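You operate a simulated robot arm through the tools that you are given. There is no shell and no other tool. Be economical: measure what you need, move in short steps, check, and stop when the job is done.

The job below is to be done with a simulated robot arm. You get a single attempt, and the scene is never put back.

TASK
Screw the sphere down, uncap it, wipe it clean and cap it again.
Fine: wipe with the pad beside it and put the pad back. Set down upright: blue cap.

The check looks at the end state, three seconds after you hand in, the way a careful person would. Anything else that was tipped, shoved, dropped, spilled or broken makes it a failure. A push-on lid holds only when it is set on centred and level and pressed home; a screw cap is set on level and turned clockwise until tight.

THE ROBOT
A 7-joint arm with a two-finger parallel gripper on a trunk, on a base that drives. Base frame: it is fixed to the floor where the robot stands at the start and does not move with it; the origin is under the middle of the robot, x ahead of it, y to its left, z up; the surface under the hand at the start is at about z = 710. Lengths are in mm, angles in rad, forces in N, time in s.
With the tool pointing down near the work surface it reaches from about 100 to 660 mm from the robot's upright axis, wherever it stands. Its first joint turns from -2.496 to 2.496 rad. Places, roughly: granite behind the row fixture [700, 0, 700]; sphere knob [600, -100, 700]. Payload 3 kg.
Tool frame: the origin (TCP) lies between the finger pads and is the grasp point; the fingertips stand 30 mm ahead of it; z points along the fingers, y is the line along which they close. The gripper opens to 110 mm. The fingers are 20 mm wide and 10 mm thick; the gripper's body (48 by 112 mm) begins 55 mm behind the TCP.
Orientation is that of the tool frame in the base frame, as a unit quaternion [w, x, y, z]. With the fingers straight down and closing along the base's y, the tool's x points along the base's -x, its y along +y and its z along -z.

THE INTERFACE
- The arm moves only by the tool apply_moves. Its argument "targets" is a list of rows, each an object of numbers (a shift or turn left out is 0, a gripper value left out holds the last): "tx", "ty", "tz": the shift along the base's x, y, z in units of 30 mm (1.0 is 30 mm); "ax", "ay", "az": the turn, a rotation vector about the base's x, y, z in units of 5 degrees (1.0 is 5 degrees); "grip": the gripper command, from -1 (fully open) to 1 (shut), values between in proportion. In form: [{"tx": .., "ty": .., "tz": .., "ax": .., "ay": .., "az": .., "grip": ..}, ...]. A call has 1 to 10 rows; each row shifts and turns the commanded pose from where the row before left it. A call with a number of a shift or a turn outside -1 to 1 is refused whole. Rows are played at 5 a second. More than 50 mm and 0.15 rad between two rows, or a gripper value outside its range, and nothing of the call is played. Where a pose cannot be reached the arm comes as near as it can. A force on the tool above 40 N (or 10 N above the force at the start of the call, whichever is more), or a blocked arm, ends the call early, and 0.2 s more pass. Each finger travels about 108 mm/s and halts on what it meets, pressing with about 32 N; the grip force reading is that of the motor and also rises with nothing between the fingers. The clock runs only during rows and for 0.2 s after the last one: add rows that do not move to give the fingers time. It gives the time, the measured TCP pose, the force on the tool (base axes), the opening and the grip force at its end, in the units of the frame above (readings bear some noise), with the torque about the TCP (base axes, N m) and any sound that the robot's microphone picked up.
- Cameras (640 x 400 px; columns grow to the right, rows downward): "scene" is now at [148, 5.9, 1689.1]; the picture's right is [0.09, -1.00, 0.00], its down [-0.85, -0.07, -0.53] and it looks along [0.53, 0.05, -0.85] (base axes); focal length 284 px, centre (320, 200). "wrist" rides on the gripper at [72, 17, -103] in the tool frame; the picture's right is [-0.23, 0.97, 0.00], its down [-0.76, -0.18, -0.62] and it looks along [-0.61, -0.14, 0.78] (tool axes); focal length 222 px, centre (320, 200). There is no depth. A picture from a camera that has moved, and an enlarged one, comes with that camera's place and axes in the base frame and with its lens.
- camera(camera): a new picture of that camera. No time passes.
- lift_body(by): slides the trunk up (or, below 0, down) by that many mm; the arm and the scene camera ride with it, the base frame stays. It gives what a move gives, with no picture.
- base_move(legs): drives the robot by 1 to 6 legs, each [ahead, left, turn to the left] in mm, mm and rad, along the robot's own axes; the way and the turn of a leg run together, so that a leg with both is an arc; at most 1500 mm and 3.142 rad a leg. The arm and the cameras ride along, it lands a little off, and it stops where it bumps. It gives what a move gives.
- pan_tilt(pan, tilt): turns the head with the scene camera to pan (to the left, within 1.501 rad either way) and tilt (down, from -0.506 to 1.204), counted from straight ahead of the robot. It gives what a move gives.
- close_up(camera, box): a new picture of the part [left, top, right, bottom] of that camera's present view, enlarged. No time passes.
- job_done(): hands the job in; it is judged then, once.

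Go step by step. Nothing tells you exact positions but the pictures and the camera data: compare them with the known pose of the tool, close in by small moves and look again before you grip or let go. The budget is 120 turns and 82 pictures, counting those below and the enlarged ones. Unless the task says otherwise, let go and move clear before handing in, and close with one line.

The tools are called after ">>>" by a JSON object that holds its "name" and its "arguments". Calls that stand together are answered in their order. apply_moves: Moves the arm, as the interface text tells. Its arguments: {"type":"object","properties":{"targets":{"type":"array","items":{"type":"object","properties":{"tx":{"type":"number"},"ty":{"type":"number"},"tz":{"type":"number"},"ax":{"type":"number"},"ay":{"type":"number"},"az":{"type":"number"},"grip":{"type":"number"}}}}},"required":["targets"]} The other tools are called the same way: lift_body (by) slides the trunk up or down; base_move (legs) drives the base; pan_tilt (pan, tilt) turns the head that bears the scene camera; camera (camera) takes a picture; close_up (camera, box) takes an enlarged picture of a part of a camera's view; job_done () hands the job in.

At the start:

```text
t: 0.0
tcp_pos: [624.0, 109.2, 1049.6]
orientation: [0.0, 0.0, 1.0, -0.001]
force: [0.2, 0.2, -0.1]
torque: [0.01, 0.01, -0.03]
width: 110.0
grip_force: 0.0
trunk travel left (down, up): [-825.0, 65.0]
robot x, y, heading: [-3.1, 1.7, -0.001]
head pan, tilt: [0.086, 1.012]
```

scene: 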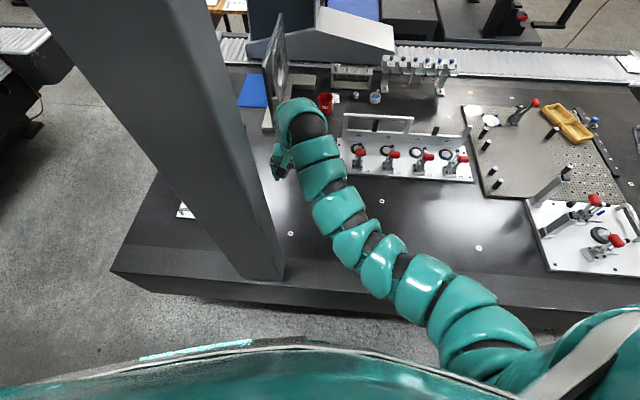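
wrist: 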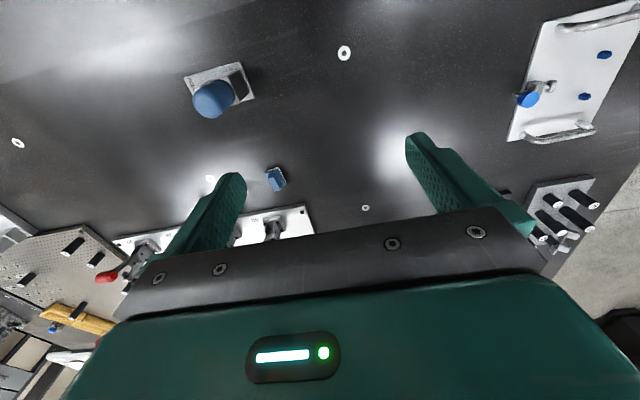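

The sphere appears in the wrist view at about (608, -85), with a blue part on a plate, and a small blue block stands nearby. I'll enlarge both views before moving.

>>> {"name": "close_up", "arguments": {"camera": "wrist", "box": [160, 40, 320, 140]}}

>>> {"name": "close_up", "arguments": {"camera": "wrist", "box": [190, 130, 350, 230]}}

>>> {"name": "close_up", "arguments": {"camera": "scene", "box": [240, 60, 480, 210]}}

```text
4.00 times, centred on (240, 90) of wrist
camera zoom: at [552.1, 128.2, 1154.3], right [0.23, 0.97, 0.0], down [0.76, -0.18, 0.62], along [0.61, -0.14, -0.78], focal length 888 px, centre (640, 640)
```

zoom: 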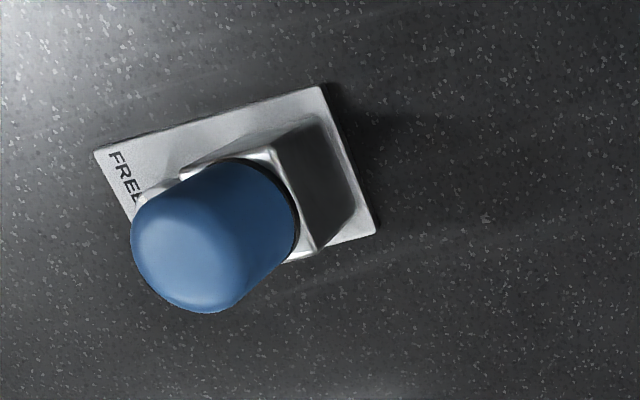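

```text
4.00 times, centred on (270, 180) of wrist
camera zoom: at [552.1, 128.2, 1154.3], right [0.23, 0.97, 0.0], down [0.76, -0.18, 0.62], along [0.61, -0.14, -0.78], focal length 888 px, centre (520, 280)
```

zoom: 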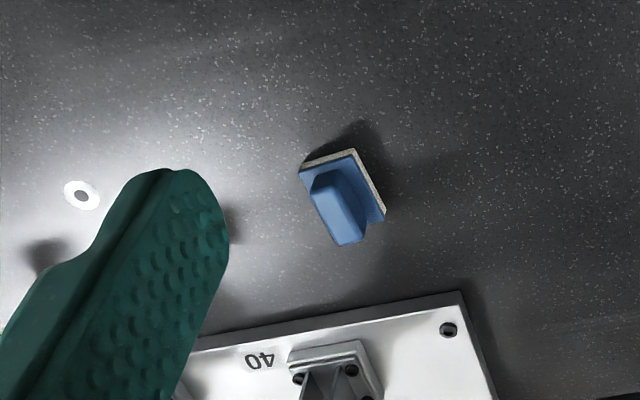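

```text
2.67 times, centred on (360, 135) of scene
camera zoom: at [148.0, 5.9, 1689.1], right [0.09, -1.0, 0.0], down [-0.85, -0.07, -0.53], along [0.53, 0.05, -0.85], focal length 756 px, centre (213, 373)
```

zoom: 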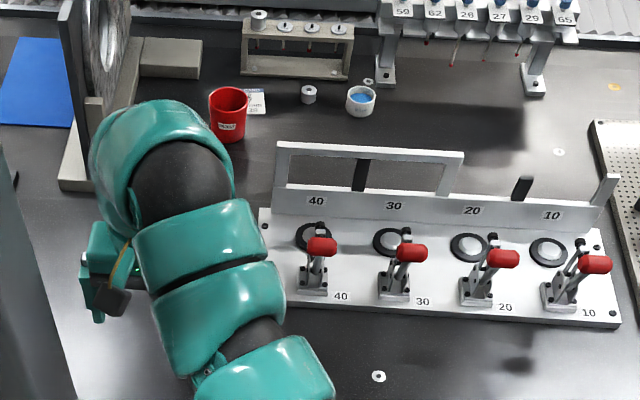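

The sphere stands in front of the row fixture with its blue cap on and a "FREE" marking on its plate. The wiping pad is further out, at about (809, -36). I'll bring the hand nearer so the wrist camera sees the sphere and the arm clears the scene view.

>>> {"name": "apply_moves", "arguments": {"targets": [{"tx": -0.581, "ty": -0.81, "tz": -0.8}, {"tx": -0.581, "ty": -0.81, "tz": -0.8}, {"tx": -0.581, "ty": -0.81, "tz": -0.8}, {"tx": -0.581, "ty": -0.81, "tz": -0.8}, {"tx": -0.581, "ty": -0.81, "tz": -0.8}, {"tx": -0.581, "ty": -0.81, "tz": -0.8}, {"tx": -0.581, "ty": -0.81, "tz": -0.8}]}}

>>> {"name": "camera", "arguments": {"camera": "wrist"}}

>>> {"name": "camera", "arguments": {"camera": "scene"}}

```text
t: 1.6
tcp_pos: [502.9, -60.5, 883.4]
orientation: [0.001, 0.0, 1.0, 0.0]
force: [0.3, 0.4, 0.6]
torque: [-0.03, 0.0, -0.01]
width: 109.9
grip_force: 0.1
trunk travel left (down, up): [-825.0, 65.0]
robot x, y, heading: [-2.7, -1.0, -0.003]
head pan, tilt: [0.086, 1.012]
```

```text
76 pictures are left
camera wrist: at [430.8, -43.3, 986.6], right [0.23, 0.97, 0.0], down [0.76, -0.18, 0.62], along [0.61, -0.14, -0.78], focal length 222 px, centre (320, 200)
```

wrist: 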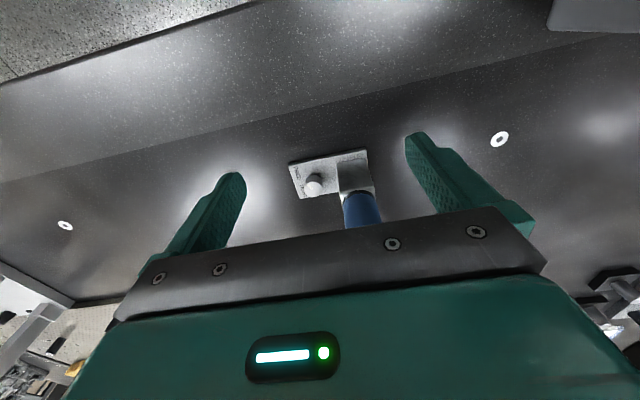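

```text
75 pictures are left
camera scene: at [147.3, 4.9, 1689.1], right [0.09, -1.0, 0.0], down [-0.84, -0.07, -0.53], along [0.53, 0.05, -0.85], focal length 284 px, centre (320, 200)
```

scene: 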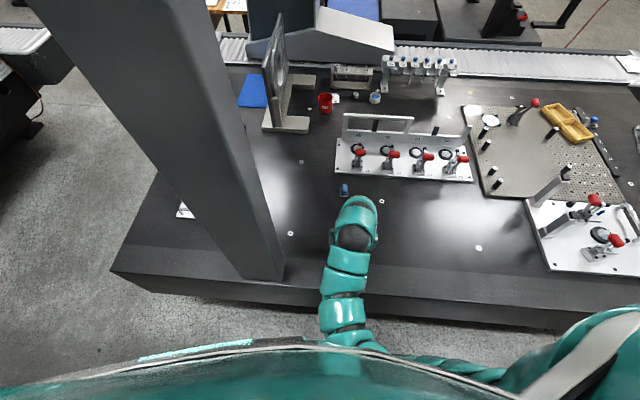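

>>> {"name": "close_up", "arguments": {"camera": "wrist", "box": [260, 130, 420, 230]}}

>>> {"name": "close_up", "arguments": {"camera": "scene", "box": [300, 165, 400, 228]}}

```text
4.00 times, centred on (340, 180) of wrist
camera zoom: at [430.8, -43.3, 986.6], right [0.23, 0.97, 0.0], down [0.76, -0.18, 0.62], along [0.61, -0.14, -0.78], focal length 888 px, centre (240, 280)
```

zoom: 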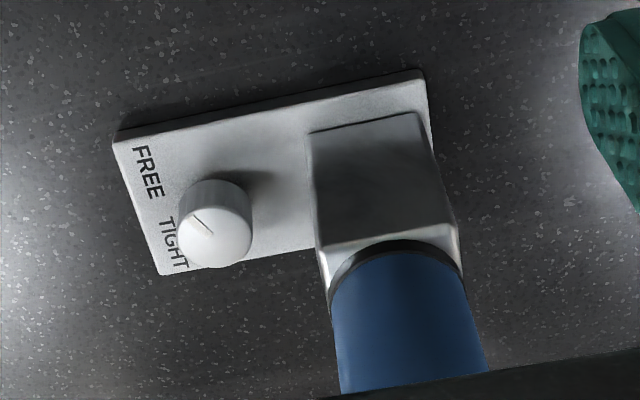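

```text
6.35 times, centred on (350, 196) of scene
camera zoom: at [147.3, 4.9, 1689.1], right [0.09, -1.0, 0.0], down [-0.84, -0.07, -0.53], along [0.53, 0.05, -0.85], focal length 1801 px, centre (130, 222)
```

zoom: 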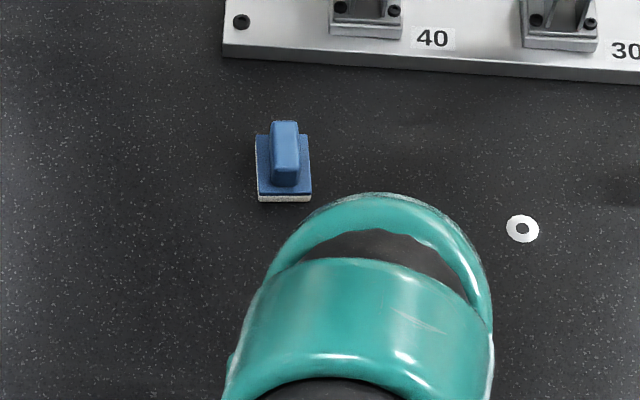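

The knob next to the capped post has FREE and TIGHT marks and now points at FREE. The pad is at about (795, -36), which is beyond reach, so I must drive forward. I'll look down first to see how much room there is before the table.

>>> {"name": "pan_tilt", "arguments": {"pan": 0.0, "tilt": 1.204}}

>>> {"name": "camera", "arguments": {"camera": "scene"}}

```text
t: 2.3
tcp_pos: [504.7, -60.5, 883.4]
orientation: [-0.001, 0.0, 1.0, -0.001]
force: [-0.6, 0.5, 0.6]
torque: [-0.01, 0.04, -0.01]
width: 110.0
grip_force: 0.0
trunk travel left (down, up): [-825.0, 65.0]
robot x, y, heading: [1.2, 1.1, -0.004]
head pan, tilt: [0.0, 1.201]
```

```text
72 pictures are left
camera scene: at [135.3, -0.1, 1677.4], right [0.0, -1.0, 0.0], down [-0.93, 0.0, -0.36], along [0.36, 0.0, -0.93], focal length 284 px, centre (320, 200)
```

scene: 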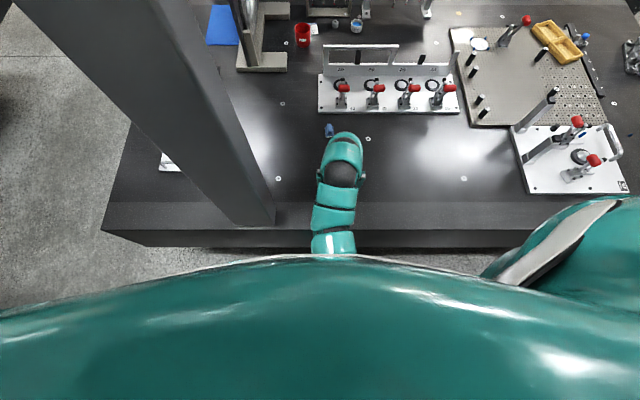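

The table front is at about x=400, with the robot body behind it. The cap top seems to be at about z 830, so I'll raise the hand first and then creep forward.

>>> {"name": "apply_moves", "arguments": {"targets": [{"tz": 1, "tx": -0.5}, {"tz": 1, "tx": -0.5}, {"tz": 1, "tx": -0.5}, {"tz": 1, "tx": -0.5}]}}

>>> {"name": "base_move", "arguments": {"legs": [[90, 0, 0]]}}

>>> {"name": "camera", "arguments": {"camera": "scene"}}

```text
t: 3.3
tcp_pos: [440.4, -58.5, 1001.5]
orientation: [0.0, 0.0, 1.0, 0.0]
force: [-0.1, -0.2, -0.3]
torque: [0.02, -0.03, -0.01]
width: 110.1
grip_force: 0.0
trunk travel left (down, up): [-825.0, 65.0]
robot x, y, heading: [1.9, 1.5, -0.008]
head pan, tilt: [0.0, 1.201]
```

```text
t: 4.4
tcp_pos: [532.6, -58.2, 1001.7]
orientation: [0.0, -0.001, 1.0, 0.0]
force: [-0.8, 0.7, 0.6]
torque: [-0.01, 0.0, 0.01]
width: 110.1
grip_force: 0.1
trunk travel left (down, up): [-825.0, 65.0]
robot x, y, heading: [87.2, 0.9, 0.002]
head pan, tilt: [0.0, 1.201]
```

```text
71 pictures are left
camera scene: at [227.0, 0.2, 1677.2], right [0.0, -1.0, 0.0], down [-0.93, 0.0, -0.36], along [0.36, 0.0, -0.93], focal length 284 px, centre (320, 200)
```

scene: 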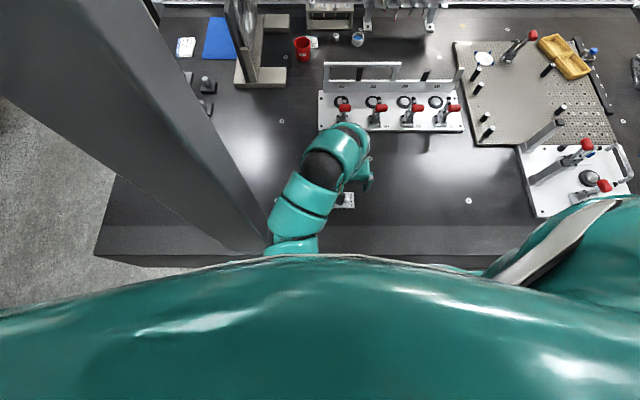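

The drive was clear. The arm's elbow comes near the post on the left, so I'll stretch the hand forward and to the right before creeping on.

>>> {"name": "apply_moves", "arguments": {"targets": [{"tx": 1, "ty": -0.5}, {"tx": 1, "ty": -0.5}, {"tx": 1, "ty": -0.5}, {"tx": 1, "ty": -0.5}]}}

>>> {"name": "base_move", "arguments": {"legs": [[80, 0, 0]]}}

>>> {"name": "camera", "arguments": {"camera": "scene"}}

>>> {"name": "camera", "arguments": {"camera": "wrist"}}

```text
t: 5.4
tcp_pos: [653.0, -119.1, 996.6]
orientation: [-0.001, -0.001, 1.0, 0.0]
force: [0.7, 0.3, 0.0]
torque: [0.01, 0.02, 0.02]
width: 110.0
grip_force: 0.0
trunk travel left (down, up): [-825.0, 65.0]
robot x, y, heading: [89.8, 0.7, -0.004]
head pan, tilt: [0.0, 1.201]
```

```text
t: 6.5
tcp_pos: [733.8, -118.8, 995.5]
orientation: [0.0, -0.001, 1.0, -0.001]
force: [0.5, -0.1, -0.1]
torque: [0.0, 0.02, 0.03]
width: 110.0
grip_force: 0.0
trunk travel left (down, up): [-825.0, 65.0]
robot x, y, heading: [169.8, -1.4, 0.003]
head pan, tilt: [0.0, 1.201]
```

```text
70 pictures are left
camera scene: at [308.0, 0.3, 1677.2], right [0.0, -1.0, 0.0], down [-0.93, 0.0, -0.36], along [0.36, 0.0, -0.93], focal length 284 px, centre (320, 200)
```

scene: 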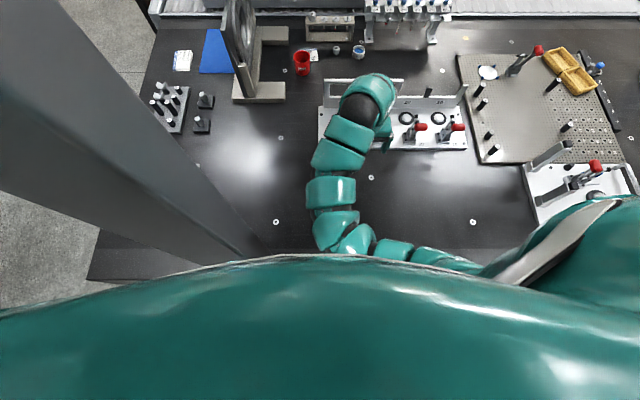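

```text
69 pictures are left
camera wrist: at [661.9, -101.1, 1100.4], right [0.23, 0.97, 0.0], down [0.76, -0.18, 0.62], along [0.61, -0.14, -0.78], focal length 222 px, centre (320, 200)
```

wrist: 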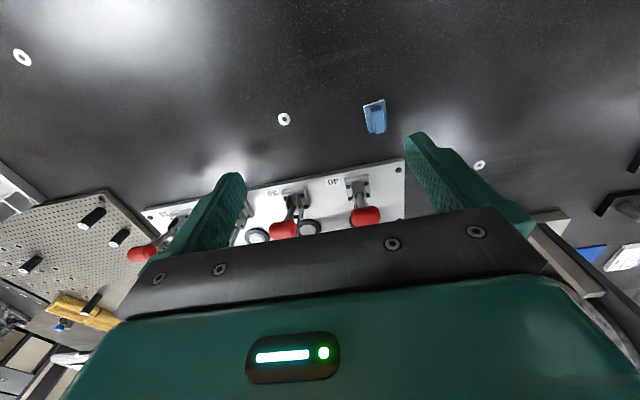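

The robot is now at x=170, so both the pad, at about (803, -37), and the sphere are in reach. Next I'll look at the sphere and knob from nearly above.

>>> {"name": "apply_moves", "arguments": {"targets": [{"tx": -0.95, "ty": 0.2, "tz": -0.6}, {"tx": -0.95, "ty": 0.2, "tz": -0.6}, {"tx": -0.95, "ty": 0.2, "tz": -0.6}, {"tx": -0.95, "ty": 0.2, "tz": -0.6}]}}

>>> {"name": "close_up", "arguments": {"camera": "wrist", "box": [200, 30, 420, 168]}}

```text
t: 7.5
tcp_pos: [620.9, -92.3, 925.9]
orientation: [0.001, 0.001, 1.0, 0.0]
force: [-1.3, 0.8, -0.5]
torque: [-0.01, 0.01, -0.01]
width: 109.8
grip_force: 0.1
trunk travel left (down, up): [-825.0, 65.0]
robot x, y, heading: [171.0, 0.3, 0.001]
head pan, tilt: [0.0, 1.201]
```

```text
2.90 times, centred on (310, 99) of wrist
camera zoom: at [549.0, -75.0, 1029.2], right [0.23, 0.97, 0.0], down [0.76, -0.18, 0.62], along [0.61, -0.14, -0.78], focal length 644 px, centre (349, 493)
```

zoom: 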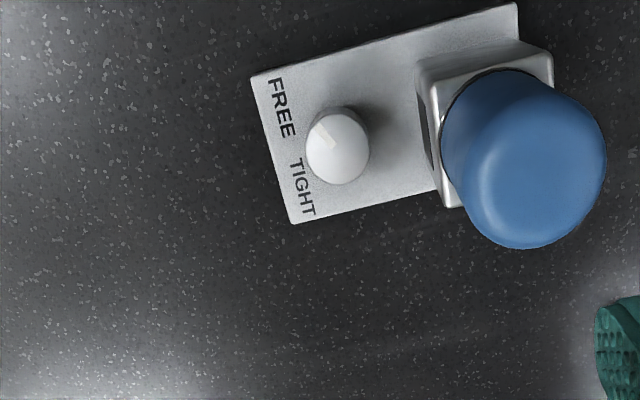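

The plate is square to the axes. I put the knob axis at about (601, -91) with its top at about z 737, and the cap axis at about (602, -32), 41 mm wide, with its top at about z 830. The gripper body would hit the cap if I turned upright, so I'll close along x and lean the hand 30° toward -y.

>>> {"name": "apply_moves", "arguments": {"targets": [{"az": 1, "ty": -0.1}, {"az": 1, "ty": -0.1}, {"az": 1, "ty": -0.1}, {"az": 1, "ty": -0.1}, {"az": 1, "ty": -0.1}, {"az": 1, "ty": -0.1}, {"az": 1, "ty": -0.1}, {"az": 1}, {"az": 1}, {"az": 1}]}}

>>> {"name": "apply_moves", "arguments": {"targets": [{"az": 1}, {"az": 1}, {"az": 1}, {"az": 1}, {"az": 1}, {"az": 1}, {"az": 1}, {"az": 1, "tz": -0.6, "tx": -0.5}, {"tz": -0.6, "tx": -0.2}, {"tz": -0.5}]}}

>>> {"name": "camera", "arguments": {"camera": "wrist"}}

>>> {"name": "camera", "arguments": {"camera": "scene"}}

```text
t: 9.7
tcp_pos: [619.6, -116.5, 923.5]
orientation: [0.001, -0.425, 0.905, 0.0]
force: [0.2, 0.5, 0.2]
torque: [0.02, -0.02, 0.02]
width: 110.2
grip_force: 0.1
trunk travel left (down, up): [-825.0, 65.0]
robot x, y, heading: [171.1, -1.7, 0.003]
head pan, tilt: [0.0, 1.201]
```

```text
t: 11.9
tcp_pos: [597.2, -117.0, 874.1]
orientation: [0.0, 0.708, -0.706, 0.0]
force: [-0.6, 0.2, -0.3]
torque: [0.02, -0.02, 0.0]
width: 109.7
grip_force: 0.1
trunk travel left (down, up): [-825.0, 65.0]
robot x, y, heading: [173.6, -0.7, -0.001]
head pan, tilt: [0.0, 1.201]
```

```text
67 pictures are left
camera wrist: at [581.1, -188.6, 976.2], right [-0.97, 0.23, 0.0], down [0.18, 0.76, 0.62], along [0.14, 0.61, -0.78], focal length 222 px, centre (320, 200)
```

wrist: 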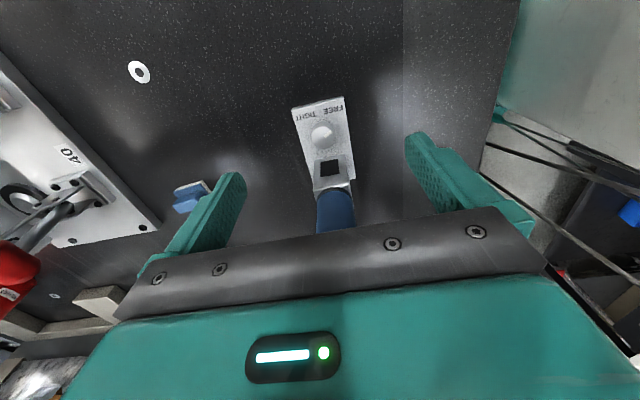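

```text
66 pictures are left
camera scene: at [306.2, -0.2, 1677.4], right [0.0, -1.0, 0.0], down [-0.93, 0.0, -0.36], along [0.36, 0.0, -0.93], focal length 284 px, centre (320, 200)
```

scene: 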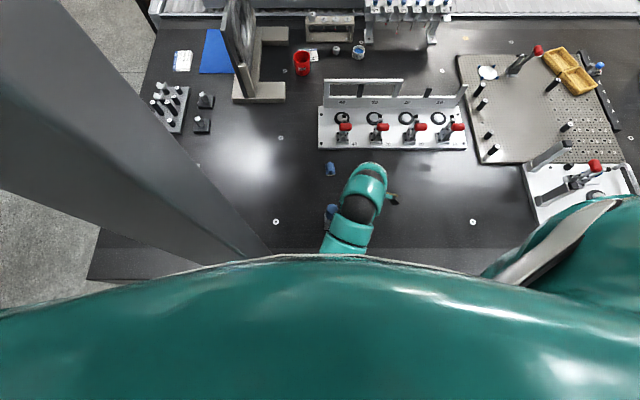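

>>> {"name": "close_up", "arguments": {"camera": "wrist", "box": [260, 80, 388, 160]}}

```text
5.00 times, centred on (324, 120) of wrist
camera zoom: at [581.1, -188.6, 976.2], right [-0.97, 0.23, 0.0], down [0.18, 0.76, 0.62], along [0.14, 0.61, -0.78], focal length 1111 px, centre (300, 600)
```

zoom: 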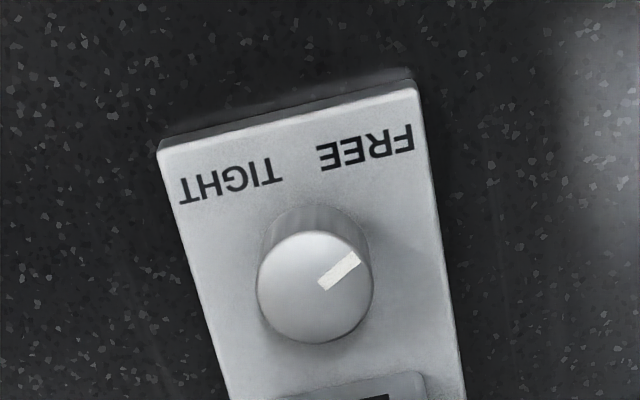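

The knob axis is at about (600, -88), 26 mm wide and spanning z 718 to 733, with its pointer toward FREE. I'll tilt the hand, yaw back 40°, narrow the fingers and stop above the knob to check.

>>> {"name": "apply_moves", "arguments": {"targets": [{"ax": 1, "grip": 0.164}, {"ax": 1}, {"ax": 1}, {"ax": 1}, {"ax": 1}, {"ax": 1}, {"az": -1}, {"az": -1}, {"az": -1}, {"az": -1}]}}

>>> {"name": "apply_moves", "arguments": {"targets": [{"az": -1, "tx": -0.18, "tz": -0.6}, {"az": -1, "tx": -0.18, "tz": -0.6}, {"az": -1, "tx": -0.18, "tz": -0.6}, {"az": -1, "tx": -0.18, "tz": -0.6}, {}]}}

>>> {"name": "camera", "arguments": {"camera": "wrist"}}

```text
t: 14.1
tcp_pos: [601.3, -113.5, 862.8]
orientation: [0.213, -0.555, 0.791, 0.148]
force: [-0.5, 0.2, -0.2]
torque: [0.01, 0.0, 0.01]
width: 46.0
grip_force: 0.0
out of reach, approached as far as the arm can: row 6
trunk travel left (down, up): [-825.0, 65.0]
robot x, y, heading: [172.1, 1.0, -0.001]
head pan, tilt: [0.0, 1.201]
```

```text
t: 15.3
tcp_pos: [579.2, -114.6, 790.2]
orientation: [0.236, -0.408, 0.875, 0.109]
force: [0.4, -0.8, -0.1]
torque: [0.02, -0.01, 0.01]
width: 46.0
grip_force: 0.0
trunk travel left (down, up): [-825.0, 65.0]
robot x, y, heading: [171.5, 3.2, 0.004]
head pan, tilt: [0.0, 1.201]
```

```text
64 pictures are left
camera wrist: at [492.9, -189.9, 843.9], right [-0.62, 0.78, 0.11], down [0.36, 0.15, 0.92], along [0.7, 0.61, -0.37], focal length 222 px, centre (320, 200)
```

wrist: 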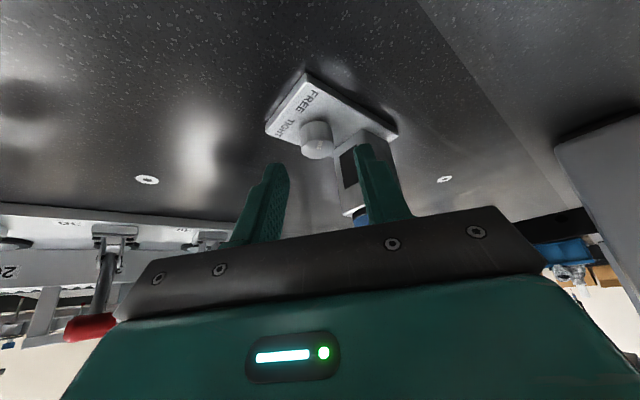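

The tool axis points at the knob and the knob sits centred between the fingertips. I'll advance along the tool axis and then close.

>>> {"name": "apply_moves", "arguments": {"targets": [{"tx": 0.13, "ty": 0.18, "tz": -0.43}, {"tx": 0.13, "ty": 0.18, "tz": -0.43}, {"tx": 0.13, "ty": 0.18, "tz": -0.43}, {}]}}

>>> {"name": "close_up", "arguments": {"camera": "wrist", "box": [240, 90, 400, 190]}}

```text
t: 16.3
tcp_pos: [588.4, -98.3, 751.7]
orientation: [0.235, -0.408, 0.875, 0.109]
force: [-0.8, 1.1, 0.7]
torque: [-0.01, -0.03, -0.03]
width: 45.9
grip_force: 0.1
trunk travel left (down, up): [-825.0, 65.0]
robot x, y, heading: [170.2, -0.4, 0.001]
head pan, tilt: [0.0, 1.201]
```

```text
4.00 times, centred on (320, 140) of wrist
camera zoom: at [502.6, -173.8, 804.9], right [-0.62, 0.78, 0.11], down [0.36, 0.15, 0.92], along [0.7, 0.61, -0.37], focal length 888 px, centre (320, 440)
```

zoom: 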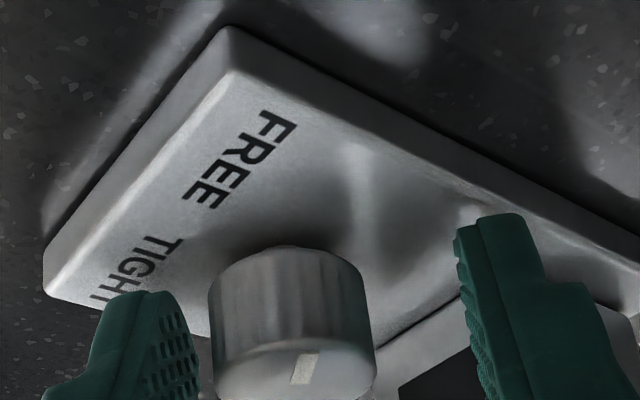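

The knob sits about 5 mm off centre toward one finger. I'll correct that and close.

>>> {"name": "apply_moves", "arguments": {"targets": [{"tx": 0.12, "ty": -0.09}, {"grip": 0.4}, {"grip": 0.6}, {"grip": 0.8}, {}, {}]}}

>>> {"name": "close_up", "arguments": {"camera": "wrist", "box": [240, 90, 400, 190]}}

```text
t: 17.7
tcp_pos: [593.7, -100.8, 752.2]
orientation: [0.236, -0.409, 0.875, 0.109]
force: [1.0, -0.8, 1.6]
torque: [-0.08, 0.04, 0.0]
width: 25.3
grip_force: 32.1
trunk travel left (down, up): [-825.0, 65.0]
robot x, y, heading: [171.7, 0.2, 0.001]
head pan, tilt: [0.0, 1.201]
```

```text
4.00 times, centred on (320, 140) of wrist
camera zoom: at [507.3, -176.2, 805.3], right [-0.62, 0.78, 0.11], down [0.36, 0.15, 0.92], along [0.7, 0.61, -0.37], focal length 888 px, centre (320, 440)
```

zoom: 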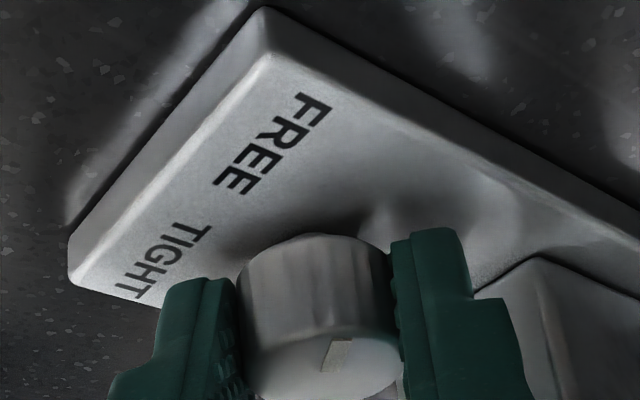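

The knob is gripped, with a width of 25.3 mm. I'll try a 10° counterclockwise turn toward TIGHT and read the torque.

>>> {"name": "apply_moves", "arguments": {"targets": [{"az": 1, "tx": 0.031, "ty": -0.024}, {"az": 1, "tx": 0.033, "ty": -0.021}, {}]}}

>>> {"name": "close_up", "arguments": {"camera": "wrist", "box": [240, 90, 400, 190]}}

```text
t: 18.5
tcp_pos: [596.1, -102.7, 752.0]
orientation: [0.225, -0.484, 0.836, 0.129]
force: [-3.0, 0.8, 3.2]
torque: [-0.08, 0.14, 0.02]
width: 25.2
grip_force: 32.4
trunk travel left (down, up): [-825.0, 65.0]
robot x, y, heading: [169.5, -0.2, 0.002]
head pan, tilt: [0.0, 1.201]
```

```text
4.00 times, centred on (320, 140) of wrist
camera zoom: at [524.1, -191.4, 805.2], right [-0.75, 0.66, 0.11], down [0.33, 0.21, 0.92], along [0.58, 0.72, -0.37], focal length 888 px, centre (320, 440)
```

zoom: 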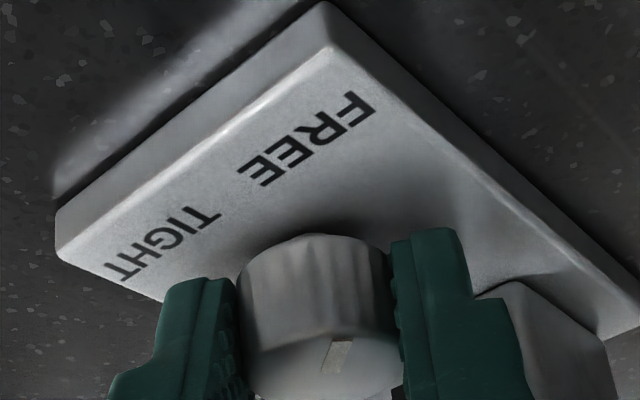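

The pointer stayed fixed to the fingers while the plate stayed put, so the knob turns this way. I'll continue.

>>> {"name": "apply_moves", "arguments": {"targets": [{"az": 1, "tx": 0.035, "ty": -0.018}, {"az": 1, "tx": 0.036, "ty": -0.015}, {"az": 1, "tx": 0.038, "ty": -0.012}, {"az": 1, "tx": 0.038, "ty": -0.008}, {"az": 1, "tx": 0.039, "ty": -0.005}, {"az": 1, "tx": 0.039, "ty": -0.002}, {}]}}

>>> {"name": "apply_moves", "arguments": {"targets": [{"az": 1, "tx": 0.039, "ty": 0.002}, {"az": 1, "tx": 0.039, "ty": 0.005}, {"az": 1, "tx": 0.038, "ty": 0.008}, {"az": 1, "tx": 0.038, "ty": 0.012}, {"az": 1, "tx": 0.036, "ty": 0.015}, {"az": 1, "tx": 0.035, "ty": 0.018}, {}]}}

>>> {"name": "close_up", "arguments": {"camera": "wrist", "box": [200, 70, 440, 220]}}

```text
t: 20.1
tcp_pos: [603.8, -104.5, 752.8]
orientation: [-0.184, 0.683, -0.683, -0.183]
force: [2.3, 0.5, 0.7]
torque: [0.03, 0.01, -0.08]
width: 25.0
grip_force: 32.4
trunk travel left (down, up): [-825.0, 65.0]
robot x, y, heading: [172.7, -1.8, 0.002]
head pan, tilt: [0.0, 1.201]
```

```text
t: 21.7
tcp_pos: [609.6, -100.4, 751.6]
orientation: [-0.13, 0.837, -0.482, -0.224]
force: [1.7, 0.4, -0.1]
torque: [0.2, -0.13, -0.11]
width: 25.2
grip_force: 32.1
trunk travel left (down, up): [-825.0, 65.0]
robot x, y, heading: [170.3, -0.0, 0.001]
head pan, tilt: [0.0, 1.201]
```

```text
2.67 times, centred on (320, 145) of wrist
camera zoom: at [652.4, -207.2, 805.0], right [-0.94, -0.32, 0.11], down [-0.02, 0.39, 0.92], along [-0.34, 0.86, -0.37], focal length 592 px, centre (320, 347)
```

zoom: 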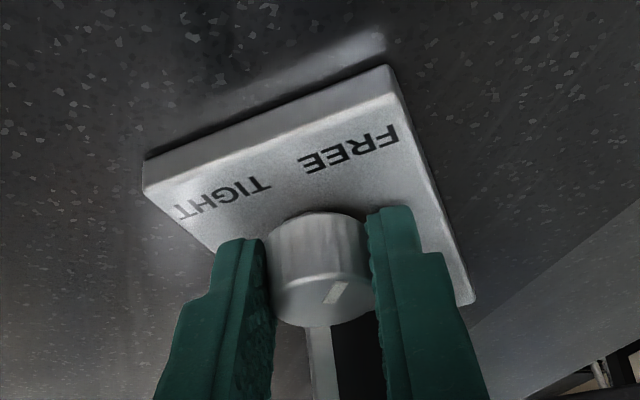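

After 70° there is no stop yet and the pointer still follows. I'll go another 10° and watch for resistance.

>>> {"name": "apply_moves", "arguments": {"targets": [{"az": 1, "tx": 0.033, "ty": 0.021}, {"az": 1, "tx": 0.031, "ty": 0.024}, {}]}}

>>> {"name": "apply_moves", "arguments": {"targets": [{"az": 1, "tx": 0.028, "ty": 0.026}, {}]}}

>>> {"name": "close_up", "arguments": {"camera": "wrist", "box": [200, 70, 440, 220]}}

```text
t: 22.5
tcp_pos: [610.5, -100.2, 750.8]
orientation: [-0.11, 0.876, -0.407, -0.234]
force: [1.2, 0.8, -0.8]
torque: [-0.13, -0.07, 0.01]
width: 25.1
grip_force: 32.0
trunk travel left (down, up): [-825.0, 65.0]
robot x, y, heading: [168.6, -0.6, 0.0]
head pan, tilt: [0.0, 1.201]
```

```text
t: 23.1
tcp_pos: [611.0, -98.9, 751.6]
orientation: [-0.099, 0.892, -0.369, -0.239]
force: [0.2, 0.4, -0.1]
torque: [-0.1, -0.03, -0.06]
width: 24.9
grip_force: 32.0
trunk travel left (down, up): [-825.0, 65.0]
robot x, y, heading: [173.3, -0.9, -0.002]
head pan, tilt: [0.0, 1.201]
```

```text
2.67 times, centred on (320, 145) of wrist
camera zoom: at [681.5, -190.6, 805.1], right [-0.83, -0.55, 0.11], down [-0.12, 0.37, 0.92], along [-0.55, 0.75, -0.37], focal length 592 px, centre (320, 347)
```

zoom: 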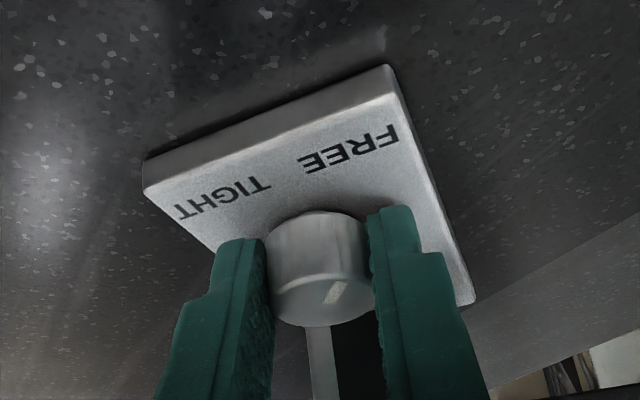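

The plate no longer changes in the view, so the loose base has been swinging with the knob: about 58°, with the knob itself turned only about 27°. I'll turn back part of the way and look at what moves.

>>> {"name": "apply_moves", "arguments": {"targets": [{"az": -1, "tx": -0.028, "ty": -0.026}, {"az": -1, "tx": -0.031, "ty": -0.024}, {"az": -1, "tx": -0.033, "ty": -0.021}, {"az": -1, "tx": -0.035, "ty": -0.018}, {"az": -1, "tx": -0.036, "ty": -0.015}, {"az": -1, "tx": -0.038, "ty": -0.012}, {}]}}

>>> {"name": "close_up", "arguments": {"camera": "wrist", "box": [200, 70, 440, 220]}}

```text
t: 24.7
tcp_pos: [605.7, -103.0, 752.2]
orientation: [-0.159, 0.766, -0.588, -0.206]
force: [2.6, -0.9, 8.7]
torque: [0.33, 0.15, -0.02]
width: 25.2
grip_force: 32.0
trunk travel left (down, up): [-825.0, 65.0]
robot x, y, heading: [173.1, -0.4, 0.003]
head pan, tilt: [0.0, 1.201]
```

```text
2.67 times, centred on (320, 145) of wrist
camera zoom: at [619.7, -216.3, 804.9], right [-0.99, -0.06, 0.11], down [0.08, 0.38, 0.92], along [-0.1, 0.92, -0.37], focal length 592 px, centre (320, 347)
```

zoom: 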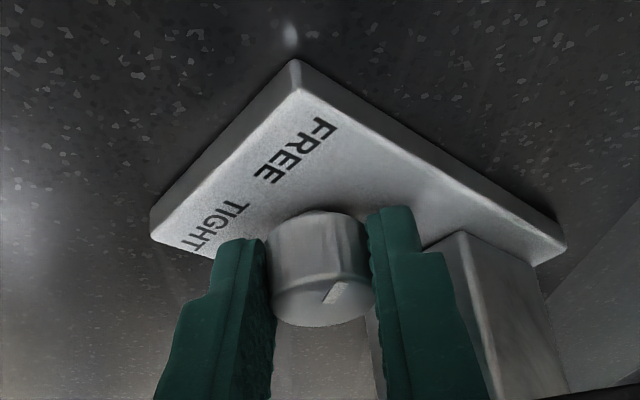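

The knob turned back about 30° relative to the base while the base stayed put. I'll keep turning clockwise to learn where the stop is.

>>> {"name": "apply_moves", "arguments": {"targets": [{"az": -1, "tx": -0.038, "ty": -0.008}, {"az": -1, "tx": -0.039, "ty": -0.005}, {"az": -1, "tx": -0.039, "ty": -0.002}, {"az": -1, "tx": -0.039, "ty": 0.002}, {}]}}

>>> {"name": "close_up", "arguments": {"camera": "wrist", "box": [200, 70, 440, 220]}}

```text
t: 25.9
tcp_pos: [600.5, -103.8, 751.7]
orientation: [0.191, -0.652, 0.712, 0.174]
force: [0.9, 1.2, 12.1]
torque: [0.31, 0.04, -0.02]
width: 24.8
grip_force: 31.8
trunk travel left (down, up): [-825.0, 65.0]
robot x, y, heading: [171.5, -1.4, 0.0]
head pan, tilt: [0.0, 1.201]
```

```text
2.67 times, centred on (320, 145) of wrist
camera zoom: at [574.6, -215.0, 804.9], right [-0.95, 0.28, 0.11], down [0.21, 0.33, 0.92], along [0.22, 0.9, -0.37], focal length 592 px, centre (320, 347)
```

zoom: 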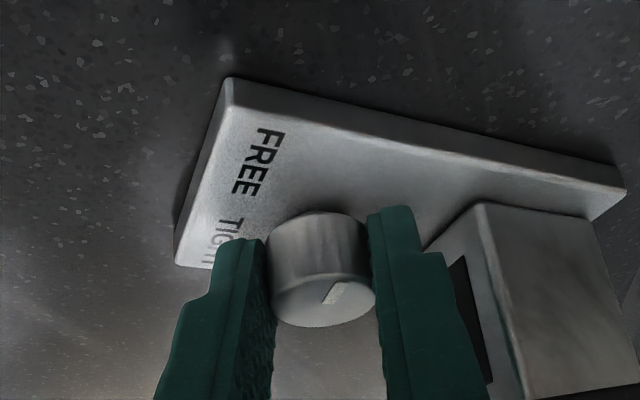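

The knob keeps turning clockwise past its start. So FREE is the counterclockwise stop, and TIGHT lies clockwise the long way round. Before tightening, the loose base must go back where it stood, so I'll let go, back off and look.

>>> {"name": "apply_moves", "arguments": {"targets": [{"grip": 0.31}, {}, {"ty": -0.33, "tz": 0.58}, {"ty": -0.33, "tz": 0.58}, {"ty": -0.33, "tz": 0.58, "grip": -0.2}, {"tz": 1}, {"tz": 1}, {"tz": 1}]}}

>>> {"name": "apply_moves", "arguments": {"targets": [{"ax": -1, "tz": 0.4}, {"ax": -1, "tz": 0.4}, {"ax": -1}, {"ax": -1}, {"ax": -1}, {"ax": -1}]}}

>>> {"name": "camera", "arguments": {"camera": "wrist"}}

>>> {"name": "close_up", "arguments": {"camera": "scene", "box": [260, 140, 420, 240]}}

```text
t: 27.7
tcp_pos: [603.8, -132.7, 894.9]
orientation: [0.191, -0.653, 0.712, 0.175]
force: [-0.9, 0.2, -0.1]
torque: [0.02, -0.03, -0.02]
width: 66.0
grip_force: 0.0
trunk travel left (down, up): [-825.0, 65.0]
robot x, y, heading: [171.0, -0.6, -0.003]
head pan, tilt: [0.0, 1.201]
```

```text
t: 29.1
tcp_pos: [602.6, -133.0, 918.7]
orientation: [0.015, -0.679, 0.733, -0.015]
force: [0.0, 0.8, 0.2]
torque: [-0.01, 0.02, -0.01]
width: 66.3
grip_force: 0.0
trunk travel left (down, up): [-825.0, 65.0]
robot x, y, heading: [169.7, -1.6, 0.001]
head pan, tilt: [0.0, 1.201]
```

```text
56 pictures are left
camera wrist: at [575.4, -201.8, 1021.1], right [-0.95, 0.3, -0.04], down [0.21, 0.75, 0.63], along [0.22, 0.59, -0.77], focal length 222 px, centre (320, 200)
```

wrist: 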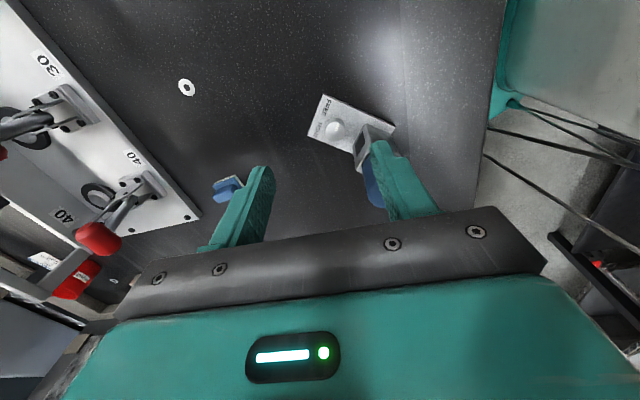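

```text
4.00 times, centred on (340, 190) of scene
camera zoom: at [306.6, 0.3, 1677.3], right [0.0, -1.0, 0.0], down [-0.93, 0.0, -0.36], along [0.36, 0.0, -0.93], focal length 1135 px, centre (240, 240)
```

zoom: 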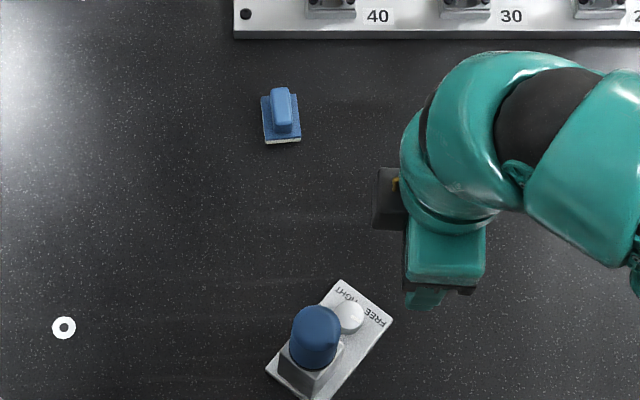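

The base has turned about 51° about the knob. The cap is now at about (565, -60), 42 mm wide. I'll move over it for a better fix before gripping the cap to swing the base back.

>>> {"name": "apply_moves", "arguments": {"targets": [{"tx": -0.6, "ty": 0.4, "tz": 0.3}, {"tx": -0.6, "ty": 0.4, "tz": 0.3}, {}]}}

>>> {"name": "close_up", "arguments": {"camera": "wrist", "box": [200, 60, 440, 210]}}

```text
t: 29.9
tcp_pos: [581.2, -105.2, 925.5]
orientation: [0.015, -0.68, 0.733, -0.014]
force: [0.4, -0.7, 0.2]
torque: [0.0, -0.02, 0.0]
width: 65.8
grip_force: 0.2
out of reach, approached as far as the arm can: row 2
trunk travel left (down, up): [-825.0, 65.0]
robot x, y, heading: [168.8, -1.5, 0.003]
head pan, tilt: [0.0, 1.201]
```

```text
2.67 times, centred on (320, 135) of wrist
camera zoom: at [555.5, -174.2, 1028.3], right [-0.95, 0.3, -0.04], down [0.21, 0.75, 0.63], along [0.22, 0.59, -0.77], focal length 592 px, centre (320, 373)
```

zoom: 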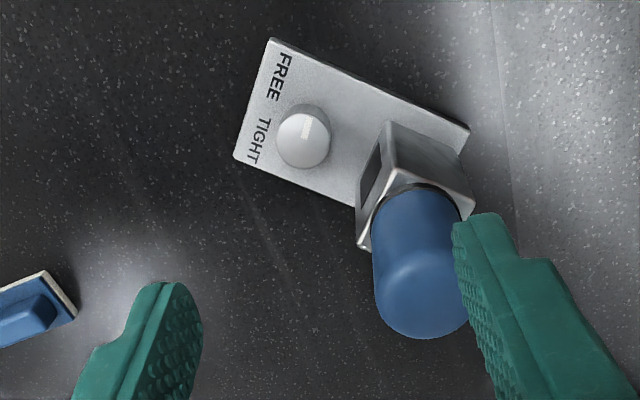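

The cap axis is at about (560, -54). I'll open to 80 mm, remove the small residual tilt and centre over the cap.

>>> {"name": "apply_moves", "arguments": {"targets": [{"ty": 0.4, "tx": -0.2, "tz": -0.4, "ay": 0.47, "grip": -0.45}, {"ty": 0.45, "tx": -0.2, "tz": -0.4}, {"ty": 0.45, "tx": -0.15, "tz": -0.4}, {"ty": 0.4, "tx": -0.15, "tz": -0.3}, {}]}}

>>> {"name": "camera", "arguments": {"camera": "wrist"}}

>>> {"name": "close_up", "arguments": {"camera": "scene", "box": [260, 160, 420, 260]}}

```text
t: 31.1
tcp_pos: [560.2, -54.1, 881.9]
orientation: [0.0, -0.68, 0.733, -0.002]
force: [1.3, -0.2, 0.4]
torque: [-0.01, -0.01, 0.0]
width: 79.9
grip_force: 0.0
trunk travel left (down, up): [-825.0, 65.0]
robot x, y, heading: [173.6, -3.4, 0.008]
head pan, tilt: [0.0, 1.201]
```

```text
53 pictures are left
camera wrist: at [537.8, -122.7, 985.9], right [-0.95, 0.3, 0.0], down [0.23, 0.75, 0.62], along [0.19, 0.59, -0.78], focal length 222 px, centre (320, 200)
```

wrist: 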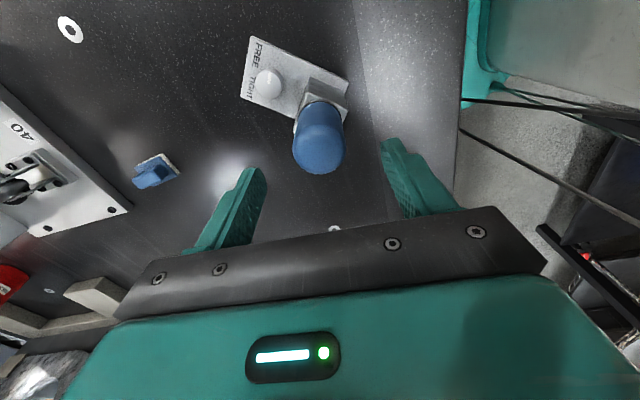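

```text
4.00 times, centred on (340, 210) of scene
camera zoom: at [306.4, 0.0, 1677.3], right [0.0, -1.0, 0.0], down [-0.93, 0.0, -0.36], along [0.36, 0.0, -0.93], focal length 1135 px, centre (240, 160)
```

zoom: 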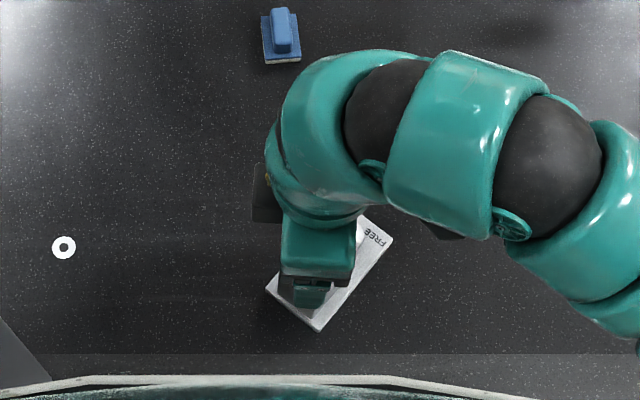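

The cap top looks to be near z 840, with its axis at about (559, -57). I'll descend to TCP z≈800 around the cap and close.

>>> {"name": "apply_moves", "arguments": {"targets": [{"tz": -0.7, "ty": -0.1}, {"tz": -0.7}, {"tz": -0.7}, {"tz": -0.6}, {}]}}

>>> {"name": "close_up", "arguments": {"camera": "wrist", "box": [200, 60, 440, 210]}}

```text
t: 32.3
tcp_pos: [558.1, -58.3, 800.8]
orientation: [0.001, -0.68, 0.733, -0.001]
force: [0.4, 0.7, 0.5]
torque: [-0.01, 0.0, -0.01]
width: 79.8
grip_force: 0.1
trunk travel left (down, up): [-825.0, 65.0]
robot x, y, heading: [175.2, -0.8, 0.002]
head pan, tilt: [0.0, 1.201]
```

```text
2.67 times, centred on (320, 135) of wrist
camera zoom: at [536.2, -126.9, 904.1], right [-0.95, 0.3, 0.0], down [0.23, 0.75, 0.62], along [0.19, 0.59, -0.78], focal length 592 px, centre (320, 373)
```

zoom: 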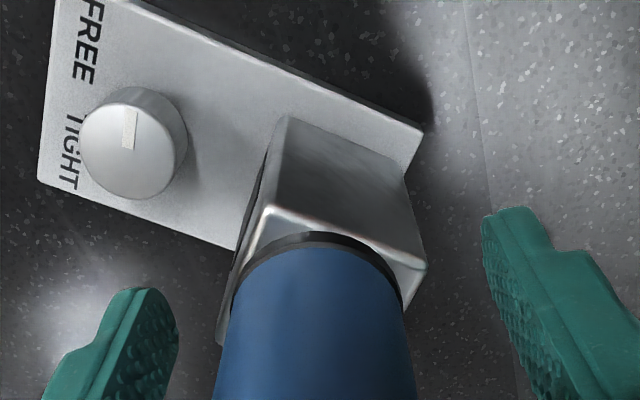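

The cap is well centred between the fingers, so I'll close on it.

>>> {"name": "apply_moves", "arguments": {"targets": [{"grip": 0.0}, {"grip": 0.3}, {}, {}]}}

```text
t: 33.3
tcp_pos: [559.4, -56.4, 801.4]
orientation: [0.001, -0.68, 0.734, -0.002]
force: [2.9, 0.1, 1.9]
torque: [-0.07, 0.03, 0.02]
width: 55.0
grip_force: 32.1
trunk travel left (down, up): [-825.0, 65.0]
robot x, y, heading: [168.9, -0.7, 0.001]
head pan, tilt: [0.0, 1.201]
```

>>> {"name": "camera", "arguments": {"camera": "wrist"}}

```text
50 pictures are left
camera wrist: at [536.4, -127.0, 904.2], right [-0.95, 0.3, 0.0], down [0.23, 0.75, 0.62], along [0.19, 0.59, -0.78], focal length 222 px, centre (320, 200)
```

wrist: 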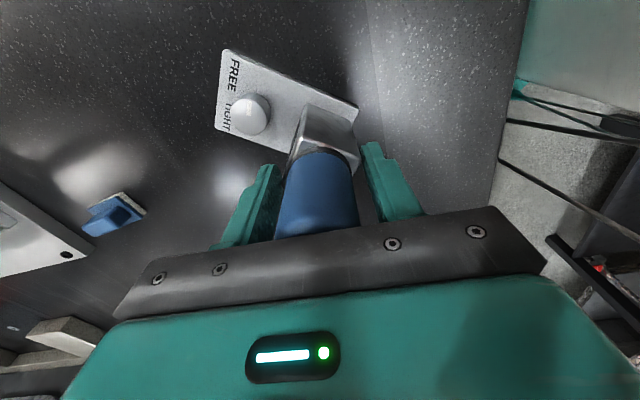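

At 55 mm wide the fingertips must have met the corners of the square block, whose top is near z 772, and not the cap. I'll open, turn 35° to square up with the block's faces, go down slightly and grip the block there instead.

>>> {"name": "apply_moves", "arguments": {"targets": [{"grip": -0.45}, {}, {"az": -1}, {"az": -1}, {"az": -1}, {"az": -1}, {"az": -1}, {"az": -1}, {"az": -1, "tz": -0.2}, {}]}}

>>> {"name": "close_up", "arguments": {"camera": "wrist", "box": [200, 60, 440, 210]}}

```text
t: 35.5
tcp_pos: [559.4, -54.9, 794.2]
orientation: [0.001, -0.428, 0.904, -0.002]
force: [-0.2, -1.3, 6.0]
torque: [0.04, 0.02, -0.01]
width: 79.9
grip_force: 0.0
trunk travel left (down, up): [-825.0, 65.0]
robot x, y, heading: [171.8, 2.9, -0.003]
head pan, tilt: [0.0, 1.201]
```

```text
2.67 times, centred on (320, 135) of wrist
camera zoom: at [500.6, -99.5, 897.8], right [-0.61, 0.79, 0.0], down [0.62, 0.48, 0.62], along [0.5, 0.38, -0.78], focal length 592 px, centre (320, 373)
```

zoom: 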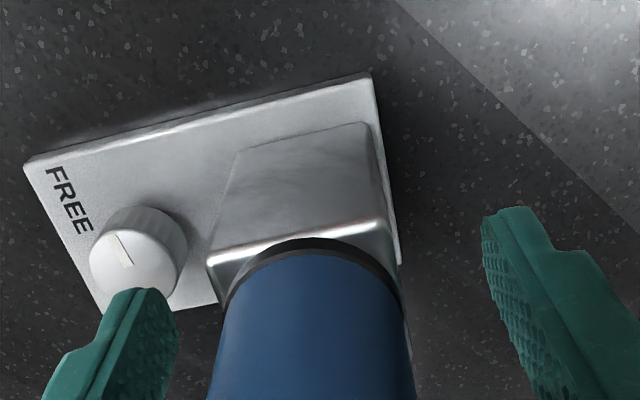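

The 6 N upward force means the palm just touches the cap top, which is therefore near z 849. I'll raise 3 mm and close on the block faces.

>>> {"name": "apply_moves", "arguments": {"targets": [{"tz": 0.12}, {"grip": 0.0}, {"grip": 0.2}, {"grip": 0.4}, {}, {}]}}

>>> {"name": "close_up", "arguments": {"camera": "wrist", "box": [200, 60, 440, 210]}}

```text
t: 36.9
tcp_pos: [558.0, -58.5, 797.6]
orientation: [0.001, -0.428, 0.904, -0.001]
force: [1.6, -1.4, 1.6]
torque: [-0.15, 0.11, 0.05]
width: 40.0
grip_force: 31.8
trunk travel left (down, up): [-825.0, 65.0]
robot x, y, heading: [176.1, 0.9, -0.001]
head pan, tilt: [0.0, 1.201]
```

```text
2.67 times, centred on (320, 135) of wrist
camera zoom: at [500.6, -100.0, 901.0], right [-0.61, 0.79, 0.0], down [0.62, 0.48, 0.62], along [0.5, 0.38, -0.78], focal length 592 px, centre (320, 373)
```

zoom: 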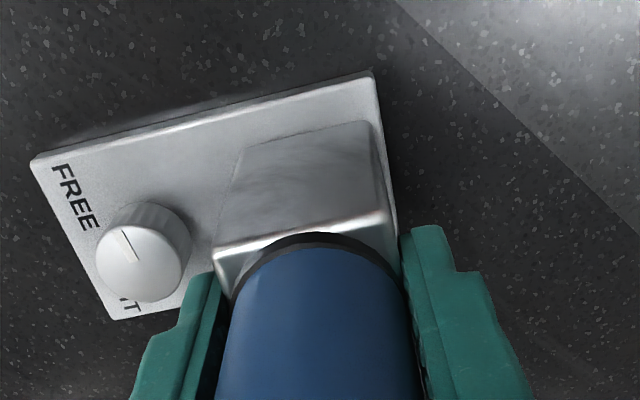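

The block is gripped at 40 mm, aligned with the plate. I'll turn it back 50.7° while shifting it to its original spot, about (601, -34).

>>> {"name": "apply_moves", "arguments": {"targets": [{"az": -1, "tx": 0.14, "ty": 0.11}, {"az": -1, "tx": 0.14, "ty": 0.11}, {"az": -1, "tx": 0.14, "ty": 0.1}, {"az": -1, "tx": 0.14, "ty": 0.09}, {"az": -1, "tx": 0.14, "ty": 0.08}, {"az": -1, "tx": 0.14, "ty": 0.08}, {"az": -1, "tx": 0.14, "ty": 0.08}, {"az": -1, "tx": 0.14, "ty": 0.06}, {"az": -1, "tx": 0.15, "ty": 0.04}, {"az": -1, "tx": 0.15, "ty": 0.03}]}}

>>> {"name": "camera", "arguments": {"camera": "wrist"}}

>>> {"name": "close_up", "arguments": {"camera": "scene", "box": [260, 160, 420, 260]}}

```text
t: 39.1
tcp_pos: [603.9, -34.1, 798.3]
orientation: [-0.001, -0.005, 1.0, -0.003]
force: [0.0, 0.0, -0.6]
torque: [0.04, -0.02, 0.02]
width: 39.4
grip_force: 31.8
trunk travel left (down, up): [-825.0, 65.0]
robot x, y, heading: [173.9, 4.7, 0.001]
head pan, tilt: [0.0, 1.201]
```

```text
47 pictures are left
camera wrist: at [531.5, -15.3, 901.9], right [0.22, 0.98, 0.0], down [0.76, -0.17, 0.62], along [0.61, -0.14, -0.78], focal length 222 px, centre (320, 200)
```

wrist: 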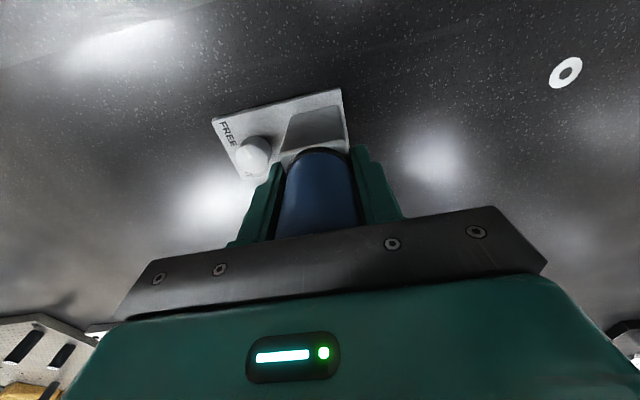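

```text
4.00 times, centred on (340, 210) of scene
camera zoom: at [306.9, 0.3, 1677.3], right [0.0, -1.0, 0.0], down [-0.93, 0.0, -0.36], along [0.36, 0.0, -0.93], focal length 1135 px, centre (240, 160)
```

zoom: 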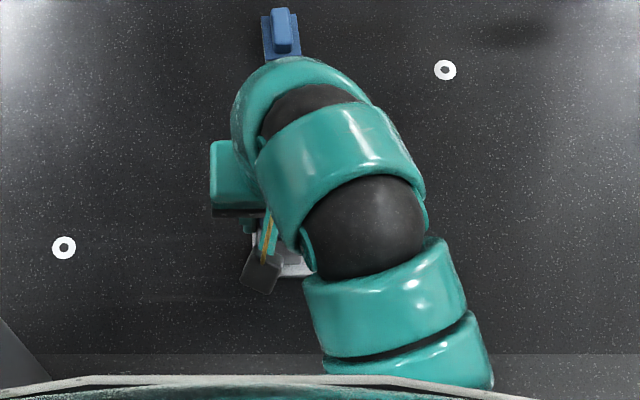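

The base came back square, about 3 to 4 mm off its original place. I'll nudge it by that, release, and rise clear.

>>> {"name": "apply_moves", "arguments": {"targets": [{"tx": -0.06, "ty": -0.08}, {"tx": -0.05, "ty": -0.06}, {}, {"grip": -0.1}, {}, {"tz": 0.8}, {"tz": 0.9}, {"tz": 0.9}, {"tz": 0.9}]}}

>>> {"name": "close_up", "arguments": {"camera": "wrist", "box": [200, 60, 440, 210]}}

```text
t: 41.1
tcp_pos: [602.1, -35.7, 902.4]
orientation: [-0.001, -0.007, 1.0, -0.002]
force: [-0.3, 0.1, 1.1]
torque: [-0.02, 0.0, 0.01]
width: 60.3
grip_force: 0.1
trunk travel left (down, up): [-825.0, 65.0]
robot x, y, heading: [172.7, -1.1, 0.004]
head pan, tilt: [0.0, 1.201]
```

```text
2.67 times, centred on (320, 135) of wrist
camera zoom: at [530.4, -18.8, 1005.8], right [0.21, 0.98, 0.0], down [0.76, -0.17, 0.62], along [0.61, -0.14, -0.78], focal length 592 px, centre (320, 373)
```

zoom: 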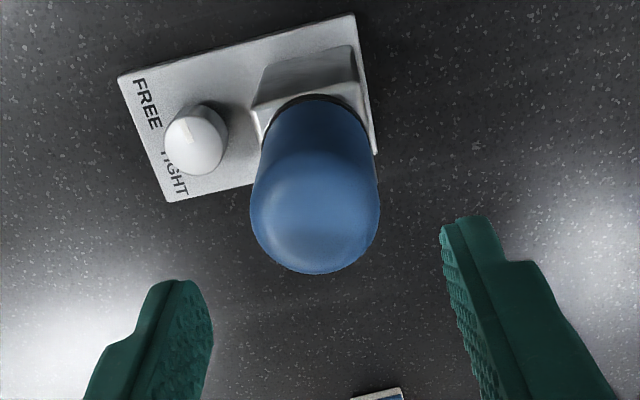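

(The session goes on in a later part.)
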